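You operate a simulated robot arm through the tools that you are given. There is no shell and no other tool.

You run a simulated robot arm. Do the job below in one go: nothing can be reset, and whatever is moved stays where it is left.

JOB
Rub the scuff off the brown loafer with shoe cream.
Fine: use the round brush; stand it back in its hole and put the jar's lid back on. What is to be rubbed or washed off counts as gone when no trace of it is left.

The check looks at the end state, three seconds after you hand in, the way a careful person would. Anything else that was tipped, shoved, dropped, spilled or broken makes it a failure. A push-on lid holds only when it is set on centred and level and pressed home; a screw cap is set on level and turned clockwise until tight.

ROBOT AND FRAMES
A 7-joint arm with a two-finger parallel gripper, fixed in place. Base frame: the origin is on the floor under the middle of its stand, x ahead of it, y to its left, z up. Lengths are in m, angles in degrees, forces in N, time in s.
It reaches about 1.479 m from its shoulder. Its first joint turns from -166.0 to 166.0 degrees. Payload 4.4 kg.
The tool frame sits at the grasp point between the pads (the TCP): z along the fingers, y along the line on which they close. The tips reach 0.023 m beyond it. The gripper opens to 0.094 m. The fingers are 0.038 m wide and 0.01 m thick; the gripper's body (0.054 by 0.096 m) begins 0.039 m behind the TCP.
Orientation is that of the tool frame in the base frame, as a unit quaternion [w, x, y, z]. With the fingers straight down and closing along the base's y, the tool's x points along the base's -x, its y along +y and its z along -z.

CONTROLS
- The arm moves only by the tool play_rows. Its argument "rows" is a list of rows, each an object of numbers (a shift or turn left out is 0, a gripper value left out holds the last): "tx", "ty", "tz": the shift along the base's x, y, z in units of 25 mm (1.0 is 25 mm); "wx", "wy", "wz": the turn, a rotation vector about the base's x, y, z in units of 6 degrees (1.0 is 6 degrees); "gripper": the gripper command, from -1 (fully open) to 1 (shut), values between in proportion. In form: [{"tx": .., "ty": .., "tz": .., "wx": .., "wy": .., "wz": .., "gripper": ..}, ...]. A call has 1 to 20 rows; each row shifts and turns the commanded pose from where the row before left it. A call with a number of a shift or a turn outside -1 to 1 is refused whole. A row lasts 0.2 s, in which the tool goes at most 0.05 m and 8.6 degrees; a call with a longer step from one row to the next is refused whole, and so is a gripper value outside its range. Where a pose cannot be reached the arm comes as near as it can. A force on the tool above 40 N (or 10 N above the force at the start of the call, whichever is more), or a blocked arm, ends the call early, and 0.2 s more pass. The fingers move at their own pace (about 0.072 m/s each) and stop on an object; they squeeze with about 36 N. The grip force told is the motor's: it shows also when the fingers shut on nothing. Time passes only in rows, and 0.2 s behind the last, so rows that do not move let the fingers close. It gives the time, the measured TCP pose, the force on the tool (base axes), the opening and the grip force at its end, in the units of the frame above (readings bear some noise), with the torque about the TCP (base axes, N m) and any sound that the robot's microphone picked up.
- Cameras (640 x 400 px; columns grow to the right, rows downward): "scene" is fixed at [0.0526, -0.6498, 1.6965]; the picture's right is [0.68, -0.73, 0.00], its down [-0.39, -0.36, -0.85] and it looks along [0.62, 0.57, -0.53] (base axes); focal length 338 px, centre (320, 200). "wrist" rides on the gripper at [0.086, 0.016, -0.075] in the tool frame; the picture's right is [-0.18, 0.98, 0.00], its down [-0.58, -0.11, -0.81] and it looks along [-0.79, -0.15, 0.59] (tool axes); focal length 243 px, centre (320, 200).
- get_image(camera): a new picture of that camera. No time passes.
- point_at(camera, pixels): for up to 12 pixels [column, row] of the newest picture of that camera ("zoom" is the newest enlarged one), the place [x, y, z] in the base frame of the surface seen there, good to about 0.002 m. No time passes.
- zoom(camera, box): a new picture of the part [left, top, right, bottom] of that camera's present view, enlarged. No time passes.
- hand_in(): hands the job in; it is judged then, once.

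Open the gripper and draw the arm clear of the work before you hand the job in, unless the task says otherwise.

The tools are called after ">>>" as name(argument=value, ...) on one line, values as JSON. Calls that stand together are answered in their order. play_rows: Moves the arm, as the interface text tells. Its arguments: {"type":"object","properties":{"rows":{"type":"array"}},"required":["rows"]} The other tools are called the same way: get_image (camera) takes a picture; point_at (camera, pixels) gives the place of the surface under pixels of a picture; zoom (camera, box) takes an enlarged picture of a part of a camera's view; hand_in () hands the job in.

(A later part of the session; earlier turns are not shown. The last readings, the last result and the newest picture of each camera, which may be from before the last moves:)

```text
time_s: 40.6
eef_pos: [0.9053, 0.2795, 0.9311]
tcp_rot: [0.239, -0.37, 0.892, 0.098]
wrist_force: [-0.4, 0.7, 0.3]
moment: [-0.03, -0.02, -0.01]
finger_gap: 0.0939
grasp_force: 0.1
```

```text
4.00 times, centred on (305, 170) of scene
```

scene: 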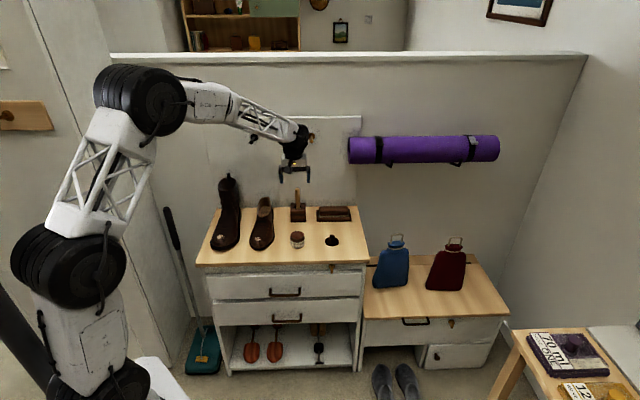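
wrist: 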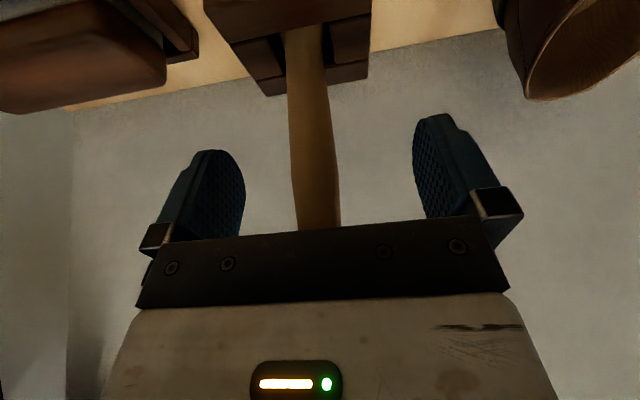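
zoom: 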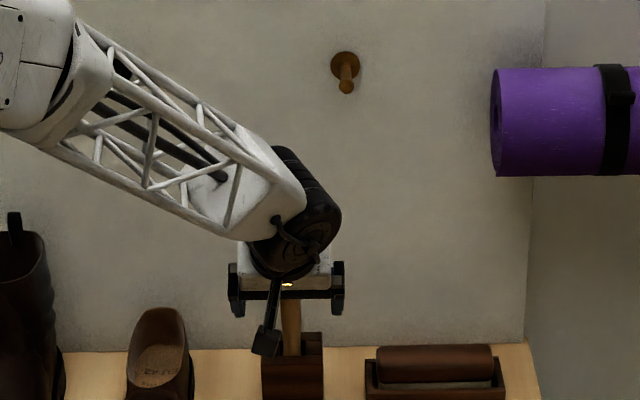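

The handle at row 181 is centred on column ~314, i.e. about 2 mm off toward the right-hand (+t) side. I shift 2 mm and close.

>>> play_rows(rows=[{"tx": 0.06, "ty": -0.06}, {"gripper": -0.4}, {"gripper": 0}, {"gripper": 0.3}, {"gripper": 0.5}, {"gripper": 0.6}, {"gripper": 0.7}, {"gripper": 1}, {"gripper": 1}, {"gripper": 1}])

>>> get_image(camera="wrist")

```text
time_s: 42.8
eef_pos: [0.9059, 0.2773, 0.93]
tcp_rot: [0.239, -0.37, 0.892, 0.098]
wrist_force: [-2.0, 0.8, 1.2]
moment: [0.1, 0.07, 0.02]
finger_gap: 0.0207
grasp_force: 35.8
```

```text
taken
```

wrist: 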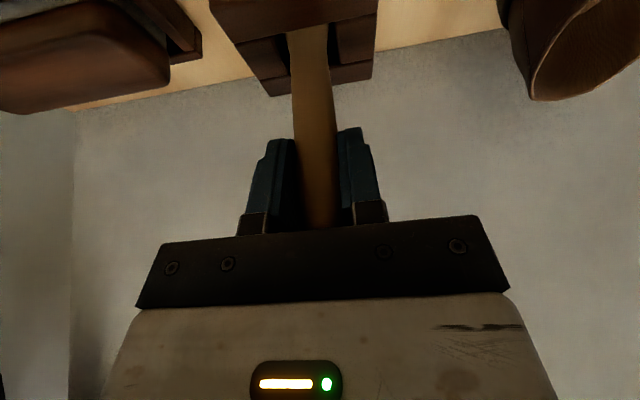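

The handle is held (gap 0.0207). I lift slowly straight up, 20 mm first.

>>> play_rows(rows=[{"tz": 0.2}, {"tz": 0.2}, {"tz": 0.2}, {"tz": 0.2}, {}])

>>> play_rows(rows=[{"tz": 0.4}, {"tz": 0.4}, {"tz": 0.4}, {"tz": 0.4}, {"tz": 0.6}, {"tz": 0.6}, {"tz": 0.6}, {"tz": 0.6}, {"tz": 0.4}, {}])

>>> get_image(camera="wrist")

>>> zoom(camera="scene", box=[260, 120, 350, 260])

```text
time_s: 44.0
eef_pos: [0.9071, 0.2779, 0.9494]
tcp_rot: [0.239, -0.37, 0.892, 0.099]
wrist_force: [-0.7, 0.1, -0.7]
moment: [-0.01, -0.01, -0.01]
finger_gap: 0.0208
grasp_force: 35.8
```

```text
time_s: 46.2
eef_pos: [0.9082, 0.277, 1.0604]
tcp_rot: [0.24, -0.37, 0.892, 0.099]
wrist_force: [-0.3, 0.1, 0.7]
moment: [-0.02, -0.03, 0.02]
finger_gap: 0.0205
grasp_force: 36.2
```

```text
taken
```

wrist: 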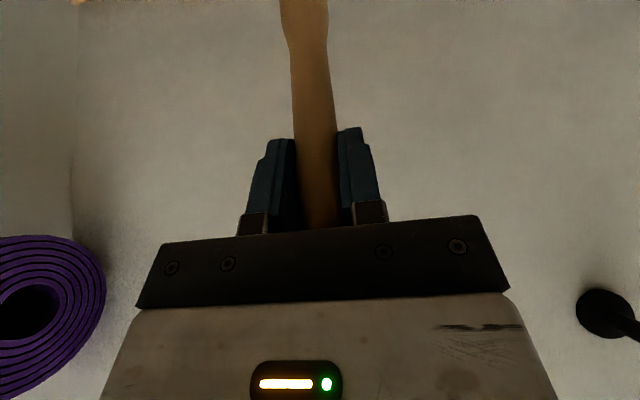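

```text
2.86 times, centred on (305, 190) of scene
```

zoom: 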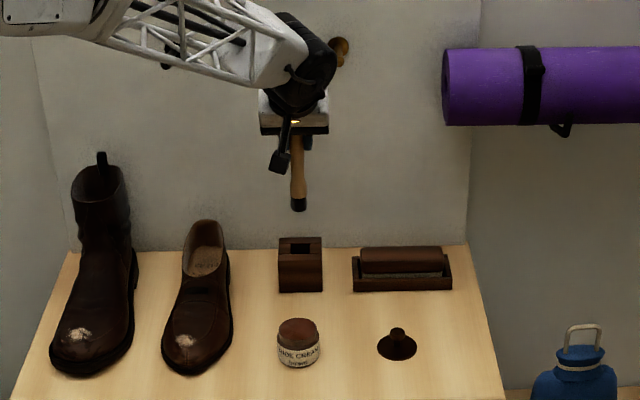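

The brush is out of its block; its bristle end is at zoom (299,208). I measure the bristle tip and block hole.

>>> zoom(camera="scene", box=[275, 155, 325, 225])

>>> zoom(camera="scene", box=[285, 165, 315, 215])

```text
5.71 times, centred on (300, 190) of scene
```

zoom: 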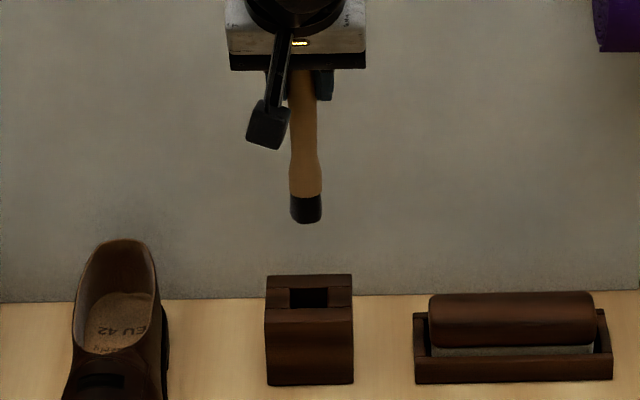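

```text
8.00 times, centred on (300, 190) of scene
```

zoom: 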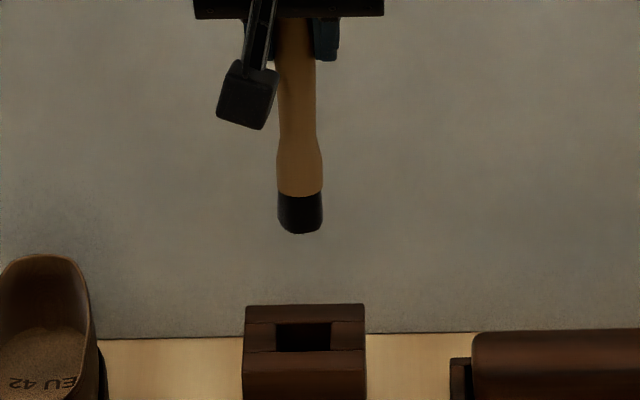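

>>> point_at(camera="zoom", pixels=[[300, 228], [300, 215], [300, 200], [282, 215], [319, 215], [298, 185], [298, 120], [275, 324], [331, 323], [275, 350], [331, 349], [303, 340]])

>>> point_at(camera="zoom", pixels=[[268, 350], [245, 350], [365, 350], [336, 335], [270, 335], [303, 354], [303, 318], [300, 232]])

```text
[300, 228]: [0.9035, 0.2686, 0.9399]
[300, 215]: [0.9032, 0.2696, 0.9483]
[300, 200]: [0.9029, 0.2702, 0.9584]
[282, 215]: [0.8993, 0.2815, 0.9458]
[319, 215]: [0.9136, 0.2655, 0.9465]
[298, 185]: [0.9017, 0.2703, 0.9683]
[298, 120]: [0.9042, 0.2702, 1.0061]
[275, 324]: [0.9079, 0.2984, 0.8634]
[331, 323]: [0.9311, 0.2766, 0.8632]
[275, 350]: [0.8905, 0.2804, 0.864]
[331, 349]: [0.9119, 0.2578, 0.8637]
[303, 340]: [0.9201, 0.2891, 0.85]
```

```text
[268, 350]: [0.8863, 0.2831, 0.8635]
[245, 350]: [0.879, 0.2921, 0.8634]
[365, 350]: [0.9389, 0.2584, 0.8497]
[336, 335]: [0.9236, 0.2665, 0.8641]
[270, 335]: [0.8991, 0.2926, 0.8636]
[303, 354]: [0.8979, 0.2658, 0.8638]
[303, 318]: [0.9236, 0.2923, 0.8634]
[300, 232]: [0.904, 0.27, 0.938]
```

Bristle tip is 0.122 m below the TCP and the brush hangs vertical; the block's hole centre is ~(0.910,0.278). I move over the jar and lower to just above the cream.

>>> play_rows(rows=[{"tx": -0.52, "ty": -0.522}, {"tx": -0.86, "ty": -0.862}, {"tx": -0.86, "ty": -0.862}, {"tx": -0.86, "ty": -0.862}, {"tx": -0.86, "ty": -0.862}, {"tx": -0.86, "ty": -0.862}, {"tx": -0.38, "ty": -0.388}, {}, {"tz": -0.8}, {"tz": -0.8}, {"tz": -0.8}, {"tz": -0.6}, {}])

>>> zoom(camera="scene", box=[265, 185, 335, 255])

>>> get_image(camera="wrist")

```text
time_s: 49.0
eef_pos: [0.7777, 0.1457, 0.9839]
tcp_rot: [0.239, -0.369, 0.893, 0.099]
wrist_force: [-0.1, 0.6, -1.2]
moment: [0.0, -0.01, -0.01]
finger_gap: 0.0205
grasp_force: 36.1
```

```text
5.71 times, centred on (300, 220) of scene
```

zoom: 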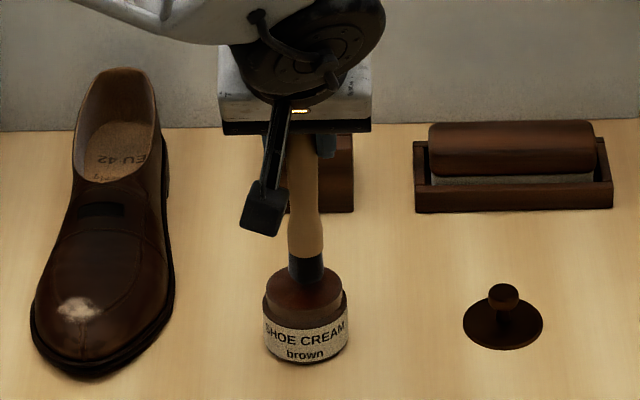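

```text
taken
```

wrist: 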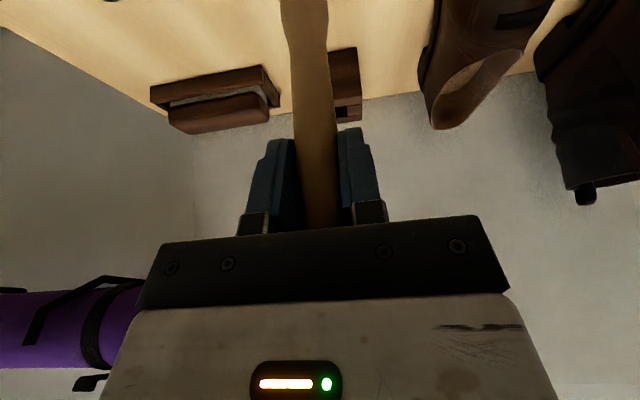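

The bristle is centred above the cream at zoom (306,275). I lower in small steps to touch the cream.

>>> play_rows(rows=[{"tz": -0.12}, {"tz": -0.12}, {"tz": -0.12}, {"tz": -0.08}, {"tz": -0.06}, {}])

>>> play_rows(rows=[{"tz": -0.04}, {"tz": -0.04}, {}])

>>> zoom(camera="scene", box=[280, 215, 320, 255])

```text
time_s: 50.4
eef_pos: [0.7782, 0.1463, 0.974]
tcp_rot: [0.24, -0.37, 0.892, 0.099]
wrist_force: [-3.3, 1.2, 22.9]
moment: [0.22, 0.4, 0.03]
finger_gap: 0.0206
grasp_force: 35.7
```

```text
time_s: 50.9
eef_pos: [0.7798, 0.1448, 0.9745]
tcp_rot: [0.242, -0.369, 0.892, 0.098]
wrist_force: [0.1, 0.4, 2.5]
moment: [0.17, -0.01, 0.01]
finger_gap: 0.0206
grasp_force: 36.2
stopped in row 2: the force on the tool passed its limit at 41 N (the readings are from after the stop); the commanded pose is now the measured one
```

```text
10.00 times, centred on (300, 235) of scene
```

zoom: 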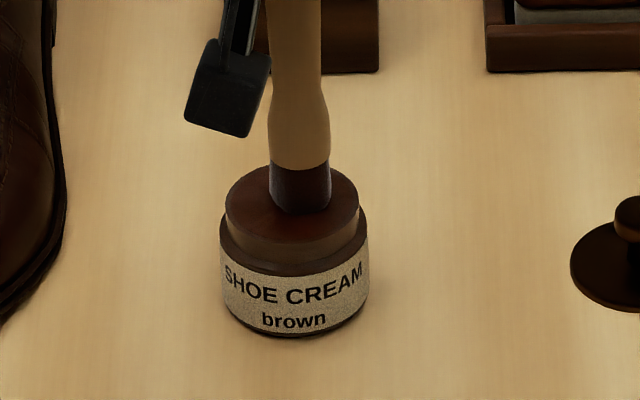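

The brush pressed into the cream (41 N stop). I lift it 50 mm and look at the bristles and the jar.

>>> play_rows(rows=[{"tz": 0.2}, {"tz": 0.4}, {"tz": 0.7}, {"tz": 0.7}, {}, {}])

>>> zoom(camera="scene", box=[280, 205, 320, 255])

```text
time_s: 52.3
eef_pos: [0.7795, 0.1461, 1.0233]
tcp_rot: [0.242, -0.369, 0.892, 0.098]
wrist_force: [-0.5, 0.1, -0.8]
moment: [0.0, 0.03, 0.04]
finger_gap: 0.0209
grasp_force: 36.3
```

```text
8.00 times, centred on (300, 230) of scene
```

zoom: 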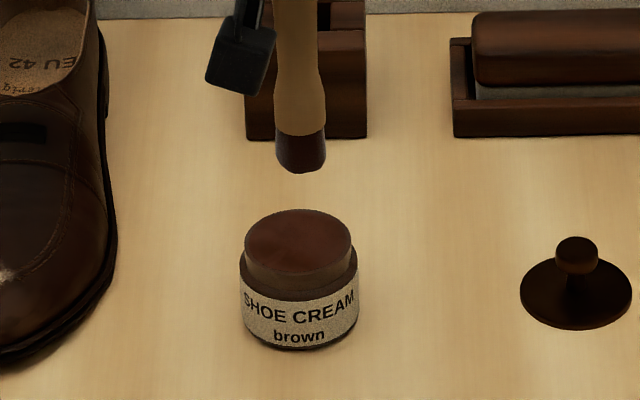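

The bristles now look brown with cream and the jar stands in place. I measure the bristle tip position and the loafer's scuff.

>>> point_at(camera="zoom", pixels=[[301, 168], [301, 155], [301, 140], [280, 155], [322, 155], [299, 120], [297, 60], [297, 20], [298, 240], [298, 212], [298, 270]])

>>> zoom(camera="scene", box=[235, 215, 285, 255])

```text
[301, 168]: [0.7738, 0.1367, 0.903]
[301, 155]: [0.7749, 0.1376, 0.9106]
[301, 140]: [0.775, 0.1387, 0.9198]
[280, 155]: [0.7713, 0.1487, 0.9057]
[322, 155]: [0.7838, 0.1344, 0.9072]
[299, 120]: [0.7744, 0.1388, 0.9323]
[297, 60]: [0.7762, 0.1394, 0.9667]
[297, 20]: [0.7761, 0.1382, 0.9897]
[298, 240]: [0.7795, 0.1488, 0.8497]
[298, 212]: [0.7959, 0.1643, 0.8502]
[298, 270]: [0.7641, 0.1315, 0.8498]
```

```text
10.00 times, centred on (260, 235) of scene
```

zoom: 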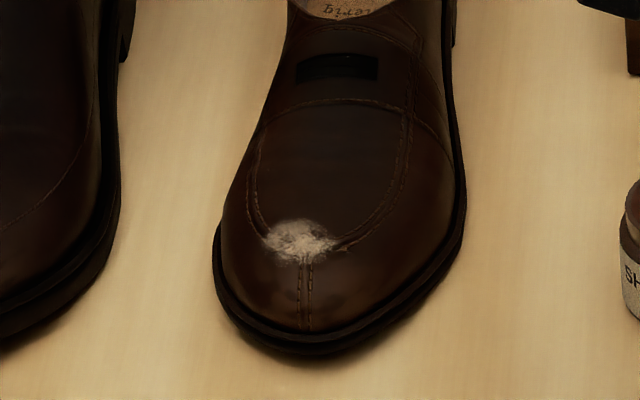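

The scuff spans zoom (262–340, 222–264). I map the surface there with a grid of points.

>>> point_at(camera="zoom", pixels=[[265, 240], [280, 240], [300, 240], [320, 240], [340, 242], [300, 222], [300, 262], [280, 225], [325, 225], [280, 258], [325, 258], [300, 250]])

>>> point_at(camera="zoom", pixels=[[300, 200], [300, 180], [300, 285], [300, 305], [240, 240], [370, 242], [400, 242], [300, 150], [230, 260], [440, 240]])

```text
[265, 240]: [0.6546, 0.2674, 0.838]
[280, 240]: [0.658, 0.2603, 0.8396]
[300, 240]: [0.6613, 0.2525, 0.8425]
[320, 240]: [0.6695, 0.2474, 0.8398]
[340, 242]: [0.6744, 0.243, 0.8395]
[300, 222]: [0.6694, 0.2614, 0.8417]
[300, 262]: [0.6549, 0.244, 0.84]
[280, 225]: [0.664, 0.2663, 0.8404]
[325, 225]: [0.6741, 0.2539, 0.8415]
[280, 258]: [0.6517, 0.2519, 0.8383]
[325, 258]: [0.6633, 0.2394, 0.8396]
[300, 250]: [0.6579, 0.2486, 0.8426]
```

```text
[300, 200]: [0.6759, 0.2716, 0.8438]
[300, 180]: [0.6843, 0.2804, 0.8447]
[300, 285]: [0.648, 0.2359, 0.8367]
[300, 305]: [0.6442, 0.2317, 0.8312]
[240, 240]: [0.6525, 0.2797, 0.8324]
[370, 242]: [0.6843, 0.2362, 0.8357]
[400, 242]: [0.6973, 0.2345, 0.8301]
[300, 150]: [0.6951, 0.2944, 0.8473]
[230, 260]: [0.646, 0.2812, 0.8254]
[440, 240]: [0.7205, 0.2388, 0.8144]
```

Scuff centre is about (0.6625,0.2535,0.842), ±15 mm along t and ±12 mm along n. I move the brush over it and come down to ~5 mm above.

>>> play_rows(rows=[{"tx": -0.793, "ty": 0.723}, {"tx": -0.793, "ty": 0.723}, {"tx": -0.793, "ty": 0.723}, {"tx": -0.793, "ty": 0.723}, {"tx": -0.793, "ty": 0.723}, {"tx": -0.793, "ty": 0.723}, {}, {"tz": -0.6}, {"tz": -0.6}, {"tz": -0.5}, {"tz": -0.3}, {}, {}])

>>> zoom(camera="scene", box=[235, 205, 285, 255])

```text
time_s: 55.1
eef_pos: [0.6608, 0.2532, 0.9733]
tcp_rot: [0.242, -0.369, 0.892, 0.099]
wrist_force: [0.0, 1.2, -0.5]
moment: [-0.03, 0.01, 0.0]
finger_gap: 0.0208
grasp_force: 36.0
```

```text
8.00 times, centred on (260, 230) of scene
```

zoom: 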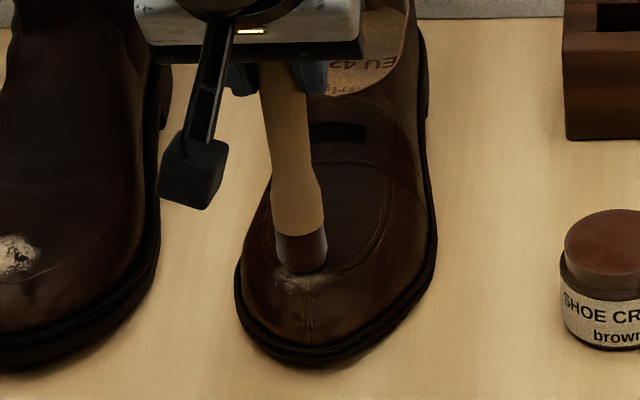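

The brush sits over the scuff, about 8 mm above. I lower in 1–2 mm steps until light contact.

>>> play_rows(rows=[{"tz": -0.08}, {"tz": -0.08}, {"tz": -0.04}, {}])

>>> play_rows(rows=[{"tz": -0.04}, {}])

>>> play_rows(rows=[{"tz": -0.04}, {}])

```text
time_s: 56.1
eef_pos: [0.6603, 0.2539, 0.969]
tcp_rot: [0.241, -0.369, 0.892, 0.098]
wrist_force: [0.4, 0.3, 0.4]
moment: [-0.01, -0.03, -0.04]
finger_gap: 0.0207
grasp_force: 36.4
```

```text
time_s: 56.7
eef_pos: [0.6607, 0.2545, 0.9675]
tcp_rot: [0.241, -0.369, 0.892, 0.098]
wrist_force: [0.6, 0.0, 0.5]
moment: [-0.03, 0.01, 0.0]
finger_gap: 0.0204
grasp_force: 36.2
```

```text
time_s: 57.3
eef_pos: [0.6619, 0.2553, 0.9666]
tcp_rot: [0.241, -0.37, 0.892, 0.099]
wrist_force: [-2.5, -0.6, 10.8]
moment: [0.15, 0.17, 0.04]
finger_gap: 0.0209
grasp_force: 35.9
```

Contact with 11 N at z ≈ 0.9666. I rub with short strokes of ±8 mm along t at this height.

>>> play_rows(rows=[{"tx": 0.113, "ty": -0.113}, {"tx": 0.113, "ty": -0.113}, {"tx": -0.113, "ty": 0.113}, {"tx": -0.113, "ty": 0.113}, {"tx": -0.113, "ty": 0.113}, {"tx": -0.113, "ty": 0.113}, {"tx": 0.113, "ty": -0.113}, {"tx": 0.113, "ty": -0.113}, {}])

>>> zoom(camera="scene", box=[235, 205, 285, 255])

```text
time_s: 59.3
eef_pos: [0.6608, 0.254, 0.9662]
tcp_rot: [0.241, -0.37, 0.892, 0.098]
wrist_force: [0.3, -0.5, 0.3]
moment: [-0.05, -0.02, -0.03]
finger_gap: 0.0206
grasp_force: 35.6
```

```text
8.00 times, centred on (260, 230) of scene
```

zoom: 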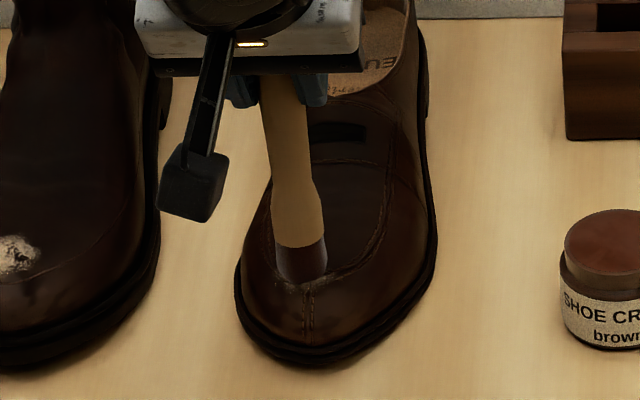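

The visible rim of the scuff at (290,282) has faded, and the contact force has dropped. I lower until contact again, then rub across both directions.

>>> play_rows(rows=[{"tz": -0.03}, {}])

>>> play_rows(rows=[{"tz": -0.02}, {}])

```text
time_s: 59.9
eef_pos: [0.6597, 0.2552, 0.9671]
tcp_rot: [0.241, -0.369, 0.892, 0.098]
wrist_force: [-3.3, -0.4, 11.3]
moment: [0.1, 0.26, 0.02]
finger_gap: 0.0207
grasp_force: 35.7
```

```text
time_s: 60.5
eef_pos: [0.6602, 0.2553, 0.9666]
tcp_rot: [0.241, -0.37, 0.892, 0.098]
wrist_force: [-3.3, 1.2, 17.1]
moment: [0.18, 0.25, 0.04]
finger_gap: 0.0208
grasp_force: 36.4
```

Fz is 17 N. I rub along t at the centre line, then shift 6 mm toward the toe and rub along t there.

>>> play_rows(rows=[{"tx": 0.14, "ty": -0.14}, {"tx": 0.14, "ty": -0.14}, {"tx": -0.14, "ty": 0.14}, {"tx": -0.14, "ty": 0.14}, {"tx": -0.14, "ty": 0.14}, {"tx": -0.14, "ty": 0.14}, {"tx": 0.14, "ty": -0.14}, {"tx": 0.14, "ty": -0.14}, {"tx": -0.17, "ty": -0.17, "tz": -0.02}, {"tx": 0.14, "ty": -0.14}, {"tx": 0.14, "ty": -0.14}, {"tx": -0.14, "ty": 0.14}, {"tx": -0.14, "ty": 0.14}, {"tx": -0.14, "ty": 0.14}, {"tx": -0.14, "ty": 0.14}, {"tx": 0.14, "ty": -0.14}, {"tx": 0.14, "ty": -0.14}, {}])

>>> zoom(camera="scene", box=[235, 205, 285, 255])

```text
time_s: 64.3
eef_pos: [0.6561, 0.2515, 0.9645]
tcp_rot: [0.241, -0.369, 0.892, 0.098]
wrist_force: [0.5, -0.2, 2.5]
moment: [-0.16, -0.11, -0.04]
finger_gap: 0.0205
grasp_force: 36.3
```

```text
8.00 times, centred on (260, 230) of scene
```

zoom: 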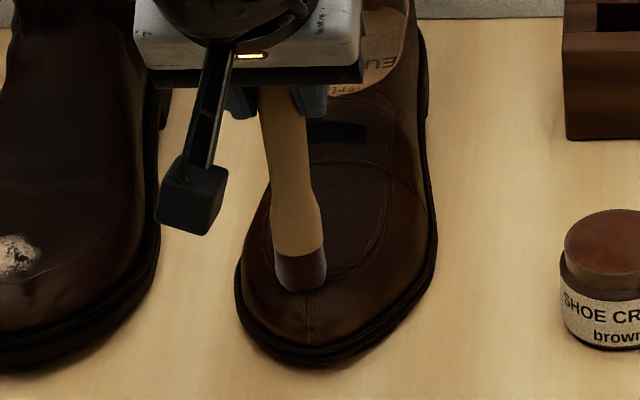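

The force is low again. I lift 40 mm and move aside toward the toe side to inspect the scuff.

>>> play_rows(rows=[{"tz": 0.3}, {"tz": 0.5}, {"tz": 0.8}, {"tx": 0.7, "ty": -0.7}, {"tx": 0.7, "ty": -0.7}, {}])

>>> zoom(camera="scene", box=[240, 215, 285, 255])

```text
time_s: 65.7
eef_pos: [0.6921, 0.2149, 1.0053]
tcp_rot: [0.241, -0.37, 0.892, 0.098]
wrist_force: [0.6, 0.6, -0.2]
moment: [-0.01, 0.01, 0.04]
finger_gap: 0.0207
grasp_force: 36.4
```

```text
10.00 times, centred on (262, 235) of scene
```

zoom: 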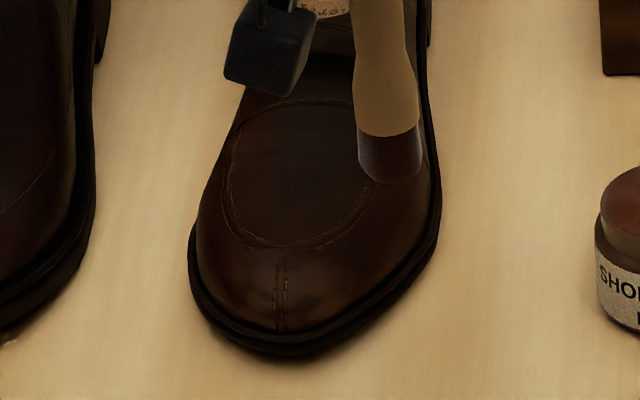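

The scuff appears to be gone at (280,245). I zoom in closer and look for any faint traces.

>>> zoom(camera="scene", box=[254, 230, 278, 246])

>>> get_image(camera="wrist")

```text
16.00 times, centred on (266, 238) of scene
```

zoom: 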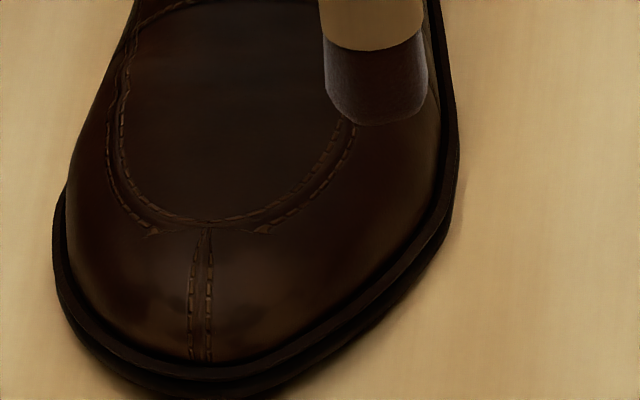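

```text
taken
```

wrist: 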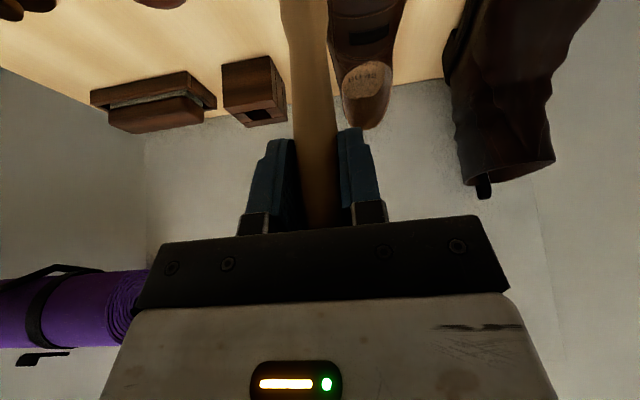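

No whitish patch is visible. I zoom even further on the old scuff area to be certain.

>>> zoom(camera="scene", box=[252, 234, 264, 243])

>>> zoom(camera="scene", box=[215, 232, 239, 247])

```text
16.00 times, centred on (258, 238) of scene
```

zoom: 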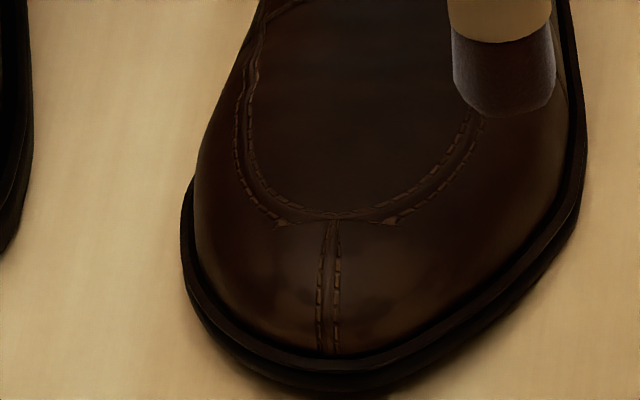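

```text
16.00 times, centred on (227, 240) of scene
```

zoom: 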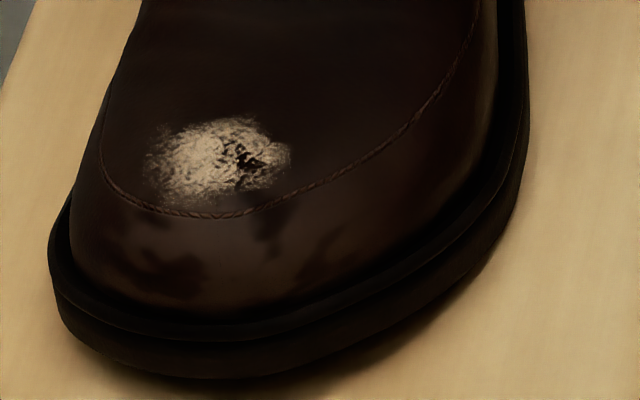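

The loafer shows no trace now. For safety I make one more light pass slightly further up the vamp side and to both edges of the old scuff area.

>>> play_rows(rows=[{"tx": -0.572, "ty": 0.828}, {"tx": -0.572, "ty": 0.828}, {}, {"tz": -0.6}, {"tz": -0.5}, {"tz": -0.3}, {"tz": -0.05}, {}])

>>> play_rows(rows=[{"tz": -0.03}, {}])

```text
time_s: 67.5
eef_pos: [0.6624, 0.2563, 0.9691]
tcp_rot: [0.241, -0.368, 0.893, 0.097]
wrist_force: [0.2, -0.1, -0.2]
moment: [0.04, -0.03, 0.0]
finger_gap: 0.0206
grasp_force: 36.0
```

```text
time_s: 68.1
eef_pos: [0.6622, 0.257, 0.9676]
tcp_rot: [0.241, -0.369, 0.892, 0.098]
wrist_force: [-0.2, -0.3, -1.2]
moment: [0.04, -0.01, -0.01]
finger_gap: 0.0203
grasp_force: 35.2
```

>>> play_rows(rows=[{"tz": -0.03}, {}])

>>> play_rows(rows=[{"tz": -0.02}, {}])

```text
time_s: 68.7
eef_pos: [0.6626, 0.2564, 0.9663]
tcp_rot: [0.241, -0.369, 0.892, 0.099]
wrist_force: [-1.5, 1.5, 4.9]
moment: [0.2, 0.15, 0.04]
finger_gap: 0.0204
grasp_force: 36.6
```

```text
time_s: 69.3
eef_pos: [0.6622, 0.2558, 0.9675]
tcp_rot: [0.241, -0.37, 0.892, 0.098]
wrist_force: [0.0, -1.9, 11.6]
moment: [-0.16, -0.21, -0.04]
finger_gap: 0.0206
grasp_force: 35.9
```

Contact 11.6 N. I rub ±12 mm along t, dipping 0.5 mm per step to follow the dome, then the same 7 mm nearer the toe.

>>> play_rows(rows=[{"tx": 0.113, "ty": -0.113, "tz": -0.015}, {"tx": 0.113, "ty": -0.113, "tz": -0.02}, {"tx": 0.113, "ty": -0.113, "tz": -0.025}, {"tx": -0.113, "ty": 0.113, "tz": 0.025}, {"tx": -0.113, "ty": 0.113, "tz": 0.02}, {"tx": -0.113, "ty": 0.113, "tz": 0.015}, {"tx": -0.113, "ty": 0.113, "tz": -0.015}, {"tx": -0.113, "ty": 0.113, "tz": -0.02}, {"tx": -0.113, "ty": 0.113, "tz": -0.025}, {"tx": 0.113, "ty": -0.113, "tz": 0.025}, {"tx": 0.113, "ty": -0.113, "tz": 0.02}, {"tx": 0.113, "ty": -0.113, "tz": 0.015}, {}])

>>> play_rows(rows=[{"tx": -0.2, "ty": -0.2, "tz": -0.03}, {"tx": 0.113, "ty": -0.113, "tz": -0.015}, {"tx": 0.113, "ty": -0.113, "tz": -0.02}, {"tx": 0.113, "ty": -0.113, "tz": -0.025}, {"tx": -0.113, "ty": 0.113, "tz": 0.025}, {"tx": -0.113, "ty": 0.113, "tz": 0.02}, {"tx": -0.113, "ty": 0.113, "tz": 0.015}, {"tx": -0.113, "ty": 0.113, "tz": -0.015}, {"tx": -0.113, "ty": 0.113, "tz": -0.02}, {"tx": -0.113, "ty": 0.113, "tz": -0.025}, {"tx": 0.113, "ty": -0.113, "tz": 0.025}, {"tx": 0.113, "ty": -0.113, "tz": 0.02}, {"tx": 0.113, "ty": -0.113, "tz": 0.015}, {}])

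```text
time_s: 72.1
eef_pos: [0.6624, 0.2574, 0.9666]
tcp_rot: [0.241, -0.37, 0.892, 0.099]
wrist_force: [0.5, -0.2, 0.2]
moment: [0.0, -0.01, 0.02]
finger_gap: 0.0206
grasp_force: 36.1
```

```text
time_s: 75.1
eef_pos: [0.6583, 0.2512, 0.9656]
tcp_rot: [0.242, -0.369, 0.892, 0.099]
wrist_force: [-0.7, 0.7, -1.2]
moment: [-0.02, -0.01, 0.03]
finger_gap: 0.0205
grasp_force: 36.5
```

I lift the brush clear (0.1 m) and check loafer and brush.

>>> play_rows(rows=[{"tz": 0.3}, {"tz": 0.7}, {"tz": 1}, {"tz": 1}, {"tz": 1}, {"tx": 0.7, "ty": -0.7}, {"tx": 0.7, "ty": -0.7}, {"tx": 0.7, "ty": -0.7}, {}, {}])

>>> zoom(camera="scene", box=[240, 205, 290, 255])

>>> zoom(camera="scene", box=[250, 180, 300, 230])

```text
time_s: 77.3
eef_pos: [0.7099, 0.2013, 1.0654]
tcp_rot: [0.242, -0.369, 0.892, 0.098]
wrist_force: [0.3, 0.6, -0.4]
moment: [-0.02, 0.0, -0.02]
finger_gap: 0.0206
grasp_force: 36.3
```

```text
8.00 times, centred on (265, 230) of scene
```

zoom: 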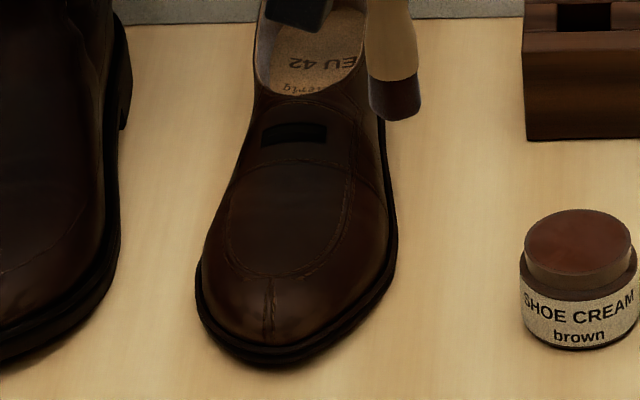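

```text
8.00 times, centred on (275, 205) of scene
```

zoom: 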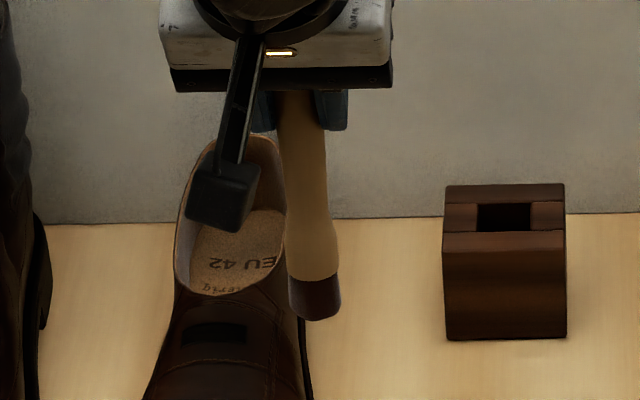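

The loafer is clean. I measure the brush's axis and tip to know how it sits in the grip before putting it back.

>>> point_at(camera="zoom", pixels=[[316, 315], [316, 300], [292, 298], [339, 292], [312, 260], [290, 258], [334, 254], [308, 180], [285, 180], [326, 178], [304, 120], [316, 319]])

>>> point_at(camera="scene", pixels=[[258, 239], [297, 236]])

```text
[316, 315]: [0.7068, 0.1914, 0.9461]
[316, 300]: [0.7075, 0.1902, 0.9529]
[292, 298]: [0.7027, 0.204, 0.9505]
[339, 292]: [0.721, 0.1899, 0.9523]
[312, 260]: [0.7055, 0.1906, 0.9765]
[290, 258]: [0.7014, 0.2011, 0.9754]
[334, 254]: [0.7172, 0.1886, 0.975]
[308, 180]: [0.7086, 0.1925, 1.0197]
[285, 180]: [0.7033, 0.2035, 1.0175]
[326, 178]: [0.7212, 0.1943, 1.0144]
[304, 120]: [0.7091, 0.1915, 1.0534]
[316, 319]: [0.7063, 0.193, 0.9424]
```

```text
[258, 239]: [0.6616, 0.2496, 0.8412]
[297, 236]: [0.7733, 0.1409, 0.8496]
```

Axis is vertical and tip offset unchanged (~0.122). I carry the brush back over the block's hole at the same height.

>>> play_rows(rows=[{"tx": 0.5, "ty": 0.2}, {"tx": 0.9, "ty": 0.36}, {"tx": 0.9, "ty": 0.36}, {"tx": 0.9, "ty": 0.36}, {"tx": 0.9, "ty": 0.36}, {"tx": 0.9, "ty": 0.36}, {"tx": 0.9, "ty": 0.36}, {"tx": 0.9, "ty": 0.36}, {"tx": 0.7, "ty": 0.28}, {"tx": 0.36, "ty": 0.128}, {}, {}])

>>> zoom(camera="scene", box=[275, 165, 325, 215])

>>> get_image(camera="wrist")

```text
time_s: 79.9
eef_pos: [0.9055, 0.2774, 1.0653]
tcp_rot: [0.241, -0.37, 0.892, 0.099]
wrist_force: [-0.2, -0.6, -0.1]
moment: [0.01, -0.01, 0.0]
finger_gap: 0.0203
grasp_force: 36.9
```

```text
8.00 times, centred on (300, 190) of scene
```

zoom: 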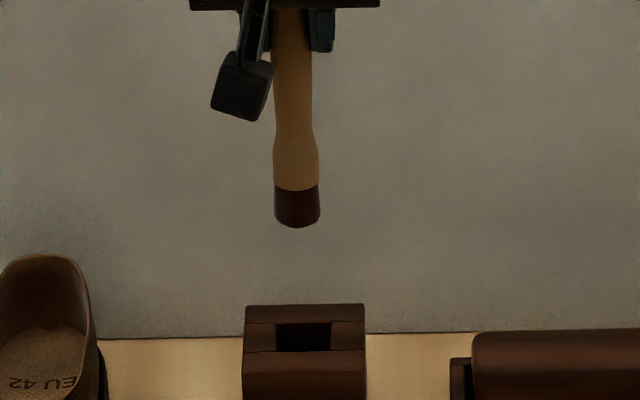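

```text
taken
```

wrist: 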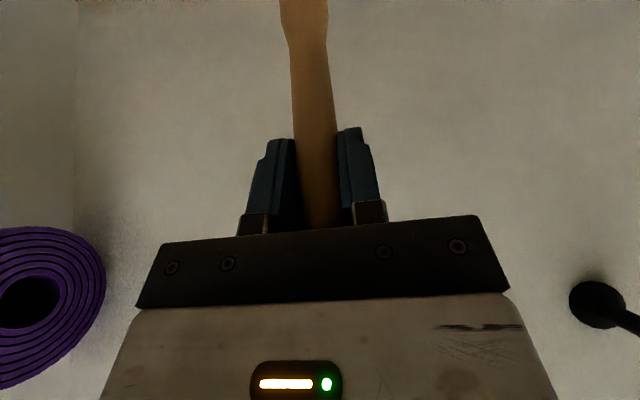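

The bristle is ~1 mm left of where it was when lifted out; I correct 1 mm and lower until the tip is ~10 mm above the block.

>>> play_rows(rows=[{"tx": 0.028, "ty": -0.028}, {"tz": -0.7}, {"tz": -0.7}, {"tz": -0.7}, {"tz": -0.7}, {}, {}])

>>> zoom(camera="scene", box=[282, 180, 318, 215])

>>> get_image(camera="wrist")

```text
time_s: 81.5
eef_pos: [0.9057, 0.2783, 0.9966]
tcp_rot: [0.241, -0.369, 0.892, 0.098]
wrist_force: [-0.9, 0.3, -0.7]
moment: [0.0, 0.0, 0.01]
finger_gap: 0.0207
grasp_force: 35.9
```

```text
11.43 times, centred on (300, 198) of scene
```

zoom: 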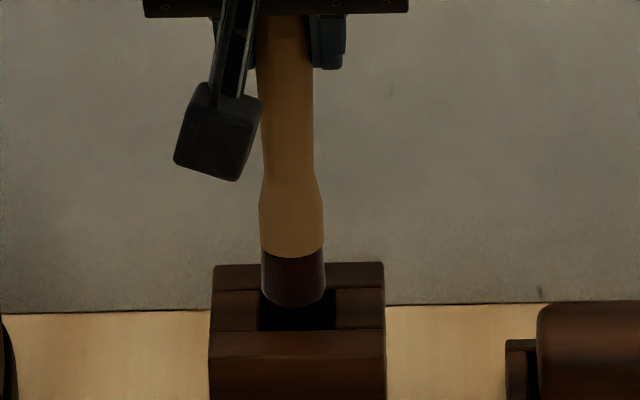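

```text
taken
```

wrist: 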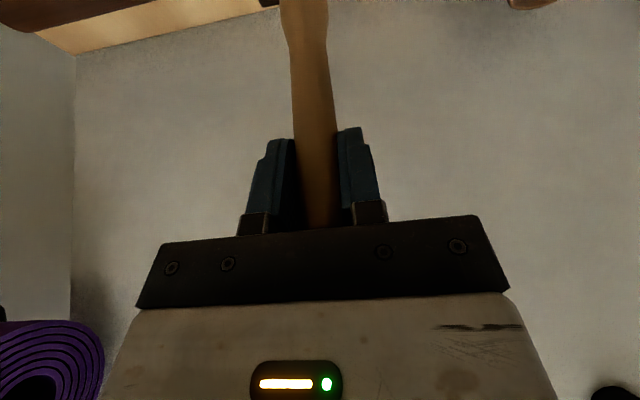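

In this view the brush centre (293) is ~4 px (≈1 mm) left of the hole centre (297). I measure depth as well.

>>> point_at(camera="zoom", pixels=[[293, 300], [293, 285], [265, 280], [321, 280], [259, 328], [336, 327], [262, 292], [336, 290], [297, 335], [297, 272], [262, 310], [338, 310]])

```text
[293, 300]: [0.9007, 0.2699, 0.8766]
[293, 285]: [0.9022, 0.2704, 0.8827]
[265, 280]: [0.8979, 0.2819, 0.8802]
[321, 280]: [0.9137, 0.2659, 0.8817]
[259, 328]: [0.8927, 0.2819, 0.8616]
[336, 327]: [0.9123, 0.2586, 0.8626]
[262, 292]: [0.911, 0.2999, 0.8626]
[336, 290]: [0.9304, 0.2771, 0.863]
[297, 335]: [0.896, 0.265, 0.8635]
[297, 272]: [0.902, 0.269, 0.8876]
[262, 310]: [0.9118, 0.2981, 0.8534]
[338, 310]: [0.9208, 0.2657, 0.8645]
```

The brush matches its lift-out line within a millimetre. I shift +1.3 mm in x and lower slowly into the hole, watching the force.

>>> play_rows(rows=[{"tx": 0.05}, {"tz": -0.15}, {"tz": -0.15}, {"tz": -0.15}, {"tz": -0.15}, {"tz": -0.15}, {}])

>>> zoom(camera="scene", box=[282, 180, 318, 215])

```text
time_s: 83.1
eef_pos: [0.9086, 0.2763, 0.9765]
tcp_rot: [0.242, -0.369, 0.892, 0.099]
wrist_force: [0.4, -0.3, -0.5]
moment: [0.01, 0.03, 0.0]
finger_gap: 0.0204
grasp_force: 36.3
```

```text
11.43 times, centred on (300, 198) of scene
```

zoom: 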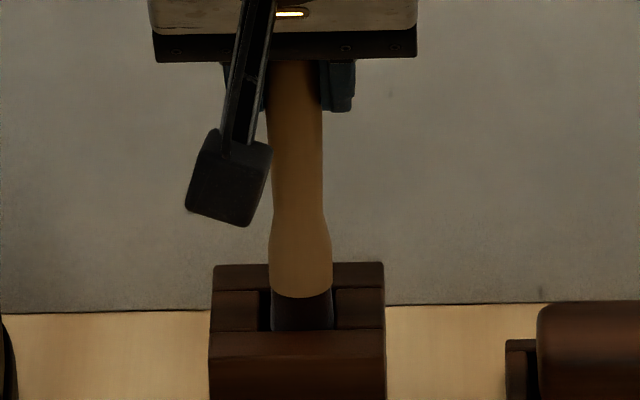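

The bristle end is inside the hole with no force. I continue down to near the rest height with a 0.5 mm correction back.

>>> play_rows(rows=[{"tx": -0.015, "ty": 0.015, "tz": -0.15}, {"tz": -0.15}, {"tz": -0.15}, {"tz": -0.2}, {"tz": -0.2}, {"tz": -0.2}, {"tz": -0.2}, {"tz": -0.2}, {"tz": -0.15}, {}])

```text
time_s: 85.3
eef_pos: [0.9087, 0.2773, 0.9371]
tcp_rot: [0.242, -0.369, 0.892, 0.098]
wrist_force: [-0.4, 0.7, -0.5]
moment: [-0.04, -0.03, 0.0]
finger_gap: 0.0206
grasp_force: 36.0
```

>>> play_rows(rows=[{"tz": -0.1}, {"tz": -0.1}, {"tz": -0.06}, {}])

>>> play_rows(rows=[{"tz": -0.04}, {}])

>>> play_rows(rows=[{"tz": -0.04}, {}])

```text
time_s: 86.3
eef_pos: [0.9077, 0.2772, 0.932]
tcp_rot: [0.243, -0.371, 0.891, 0.098]
wrist_force: [-2.8, -2.0, 22.5]
moment: [-0.2, 0.33, 0.0]
finger_gap: 0.0203
grasp_force: 35.4
```

```text
time_s: 87.1
eef_pos: [0.9094, 0.2777, 0.9321]
tcp_rot: [0.243, -0.37, 0.892, 0.098]
wrist_force: [0.7, 0.8, 6.0]
moment: [0.17, -0.03, -0.03]
finger_gap: 0.0204
grasp_force: 36.3
stopped in row 2: the force on the tool passed its limit at 41 N (the readings are from after the stop); the commanded pose is now the measured one
```

```text
time_s: 87.7
eef_pos: [0.9097, 0.2776, 0.9328]
tcp_rot: [0.243, -0.37, 0.891, 0.099]
wrist_force: [-2.7, -0.7, 18.7]
moment: [0.07, 0.2, 0.01]
finger_gap: 0.0203
grasp_force: 35.8
```

The brush has bottomed in its hole (z ≈ 0.932, force rising). I relieve the pressure by 1 mm and look before opening.

>>> play_rows(rows=[{"tz": 0.05}, {}])

>>> zoom(camera="scene", box=[282, 180, 318, 215])

>>> get_image(camera="wrist")

```text
time_s: 88.3
eef_pos: [0.9092, 0.2776, 0.9326]
tcp_rot: [0.244, -0.369, 0.891, 0.099]
wrist_force: [2.7, 4.7, 14.6]
moment: [0.62, -0.38, -0.01]
finger_gap: 0.0204
grasp_force: 36.3
```

```text
11.43 times, centred on (300, 198) of scene
```

zoom: 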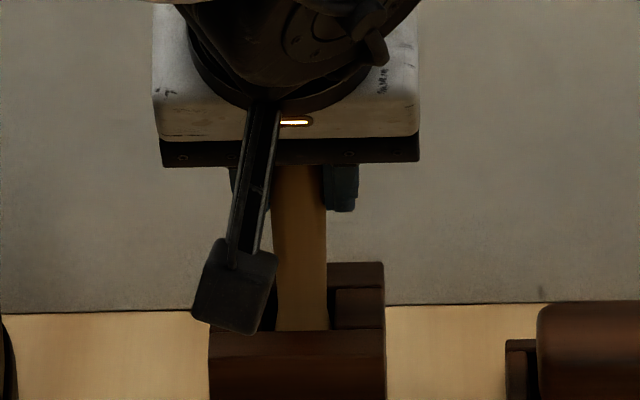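

```text
taken
```

wrist: 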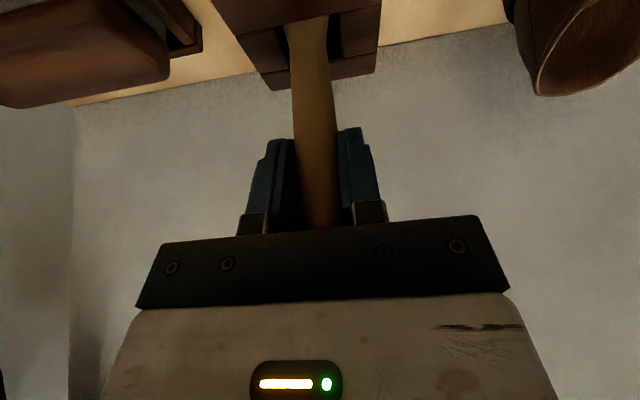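

The view matches the original stance, but some side force remains. I ease up another 1 mm to settle it.

>>> play_rows(rows=[{"tz": 0.04}, {}])

```text
time_s: 88.9
eef_pos: [0.9091, 0.2763, 0.9328]
tcp_rot: [0.242, -0.371, 0.891, 0.099]
wrist_force: [-0.1, 1.8, 6.1]
moment: [0.16, -0.09, 0.02]
finger_gap: 0.0207
grasp_force: 36.1
```

Forces are small now. I open the gripper gradually.

>>> play_rows(rows=[{"tz": 0.02}, {"gripper": 0.5}, {"gripper": 0.4}, {"gripper": 0.2}, {"gripper": 0}, {"gripper": -0.4}, {"gripper": -1}, {"gripper": -1}, {"gripper": -1}, {"gripper": -1}, {}])

>>> get_image(camera="wrist")

>>> zoom(camera="scene", box=[282, 180, 318, 215])

```text
time_s: 91.3
eef_pos: [0.9099, 0.2775, 0.9332]
tcp_rot: [0.242, -0.37, 0.891, 0.099]
wrist_force: [0.1, -0.3, 0.0]
moment: [-0.01, -0.01, -0.01]
finger_gap: 0.0941
grasp_force: 0.0
```

```text
taken
```

wrist: 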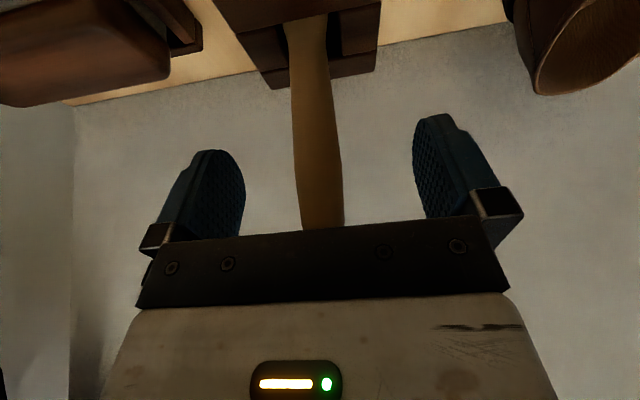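

```text
11.43 times, centred on (300, 198) of scene
```

zoom: 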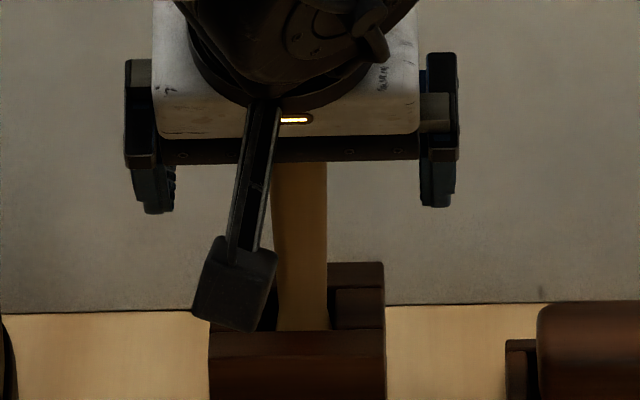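

The brush stands free in its hole. I back straight out along the wall normal, as I came, then look.

>>> play_rows(rows=[{"tx": -0.3, "ty": -0.3}, {"tx": -0.6, "ty": -0.6}, {"tx": -0.7, "ty": -0.7}, {"tx": -0.7, "ty": -0.7}, {"tx": -0.7, "ty": -0.7}, {"tz": 0.8}, {"tz": 1}, {"tz": 1}, {"tz": 1}, {}, {}])

>>> get_image(camera="scene")

>>> get_image(camera="wrist")

>>> zoom(camera="scene", box=[275, 180, 345, 255])

```text
time_s: 93.7
eef_pos: [0.8335, 0.2012, 1.0272]
tcp_rot: [0.243, -0.369, 0.892, 0.098]
wrist_force: [-0.5, 0.3, -0.4]
moment: [0.01, -0.01, -0.02]
finger_gap: 0.0942
grasp_force: 0.1
```

```text
taken
```

scene: 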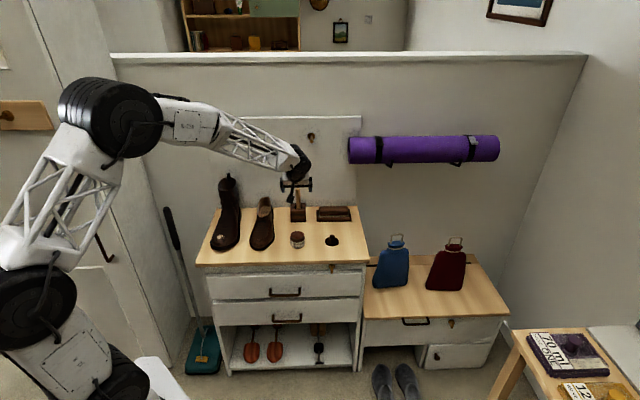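

```text
taken
```

wrist: 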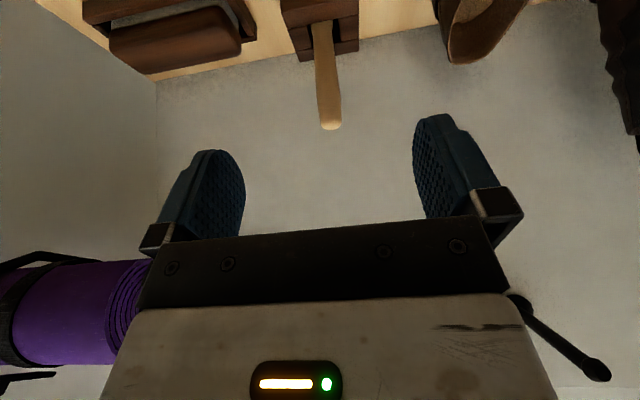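

```text
5.33 times, centred on (310, 218) of scene
```

zoom: 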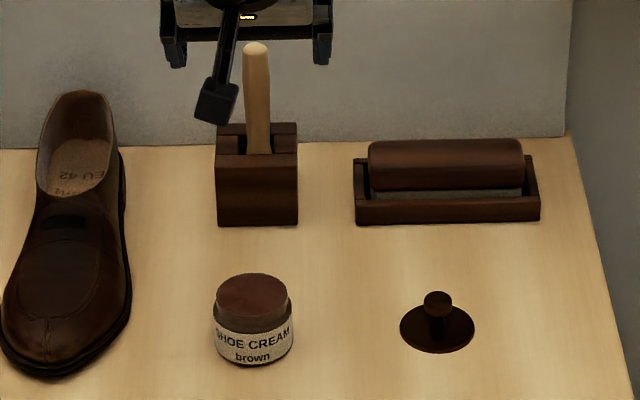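

The brush stands upright in its block again. I check its height and the knob's position on the lid.

>>> point_at(camera="zoom", pixels=[[256, 47], [257, 90], [258, 140], [437, 298], [437, 330], [437, 348], [405, 328], [472, 328], [253, 290], [253, 275], [253, 308]])

>>> point_at(camera="wrist", pixels=[[330, 125], [328, 90], [325, 50], [320, 125], [341, 123]])

```text
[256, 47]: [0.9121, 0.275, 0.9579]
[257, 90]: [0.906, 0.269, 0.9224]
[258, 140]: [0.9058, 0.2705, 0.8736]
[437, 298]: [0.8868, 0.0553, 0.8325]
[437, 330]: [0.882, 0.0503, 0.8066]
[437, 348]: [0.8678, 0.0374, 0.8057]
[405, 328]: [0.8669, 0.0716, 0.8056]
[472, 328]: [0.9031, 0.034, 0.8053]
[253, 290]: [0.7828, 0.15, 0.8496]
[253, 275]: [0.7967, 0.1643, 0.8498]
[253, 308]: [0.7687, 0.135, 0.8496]
```

```text
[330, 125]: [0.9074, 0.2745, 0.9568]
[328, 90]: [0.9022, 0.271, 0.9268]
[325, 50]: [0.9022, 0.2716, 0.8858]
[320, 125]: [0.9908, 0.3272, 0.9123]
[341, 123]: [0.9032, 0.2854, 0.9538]
```

Brush top is at 0.958 as at the start. Now I straighten the hand and move above the lid for a look.

>>> play_rows(rows=[{"wx": -0.7071, "wy": 0.7071}, {"wx": -0.7071, "wy": 0.7071, "ty": -0.6, "tx": 0.2}, {"wx": -0.7071, "wy": 0.7071, "ty": -0.8, "tx": 0.3}, {"wx": -0.7071, "wy": 0.7071, "ty": -0.9, "tx": 0.3}, {"wx": -0.7071, "wy": 0.7071, "ty": -0.9, "tx": 0.3}, {"ty": -0.9, "tx": 0.3}, {"ty": -0.9, "tx": 0.3}, {"ty": -0.9, "tx": 0.3}, {"tz": -0.6, "tx": 0.06}, {"tz": -0.6}, {}, {}, {}])

>>> get_image(camera="wrist")

```text
time_s: 96.5
eef_pos: [0.8859, 0.0551, 0.9987]
tcp_rot: [0.004, -0.384, 0.924, -0.001]
wrist_force: [0.1, 0.1, 0.3]
moment: [0.04, 0.0, -0.02]
finger_gap: 0.0938
grasp_force: 0.0
```

```text
taken
```

wrist: 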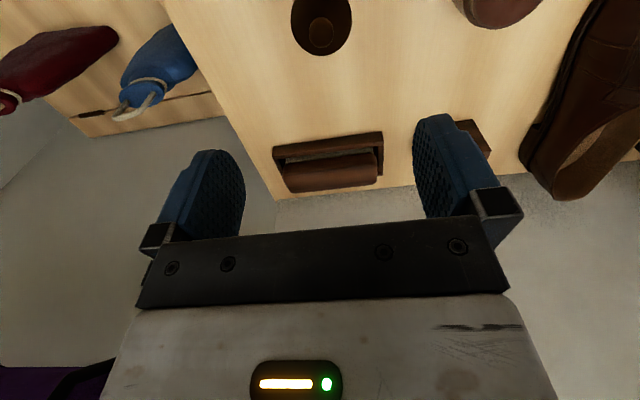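

The knob is at wrist (320,33). I trim the last 0.5° of lean and measure the knob.

>>> play_rows(rows=[{"wy": 0.075, "wx": -0.012}, {}, {}])

>>> zoom(camera="wrist", box=[270, 0, 370, 62])

```text
time_s: 97.3
eef_pos: [0.8855, 0.0555, 0.9989]
tcp_rot: [-0.001, -0.384, 0.923, 0.001]
wrist_force: [0.3, 0.8, 1.1]
moment: [0.02, -0.03, 0.01]
finger_gap: 0.094
grasp_force: 0.0
```

```text
6.40 times, centred on (320, 31) of wrist
```

zoom: 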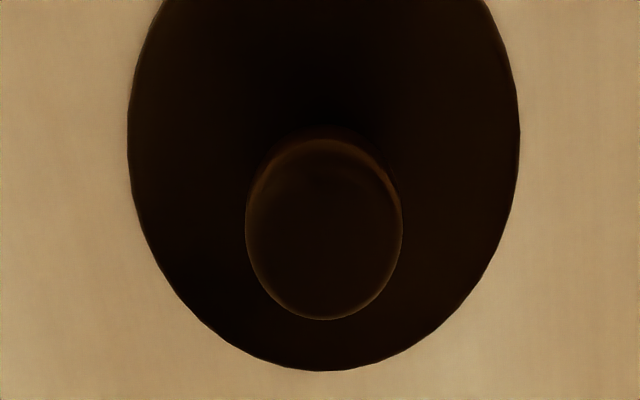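

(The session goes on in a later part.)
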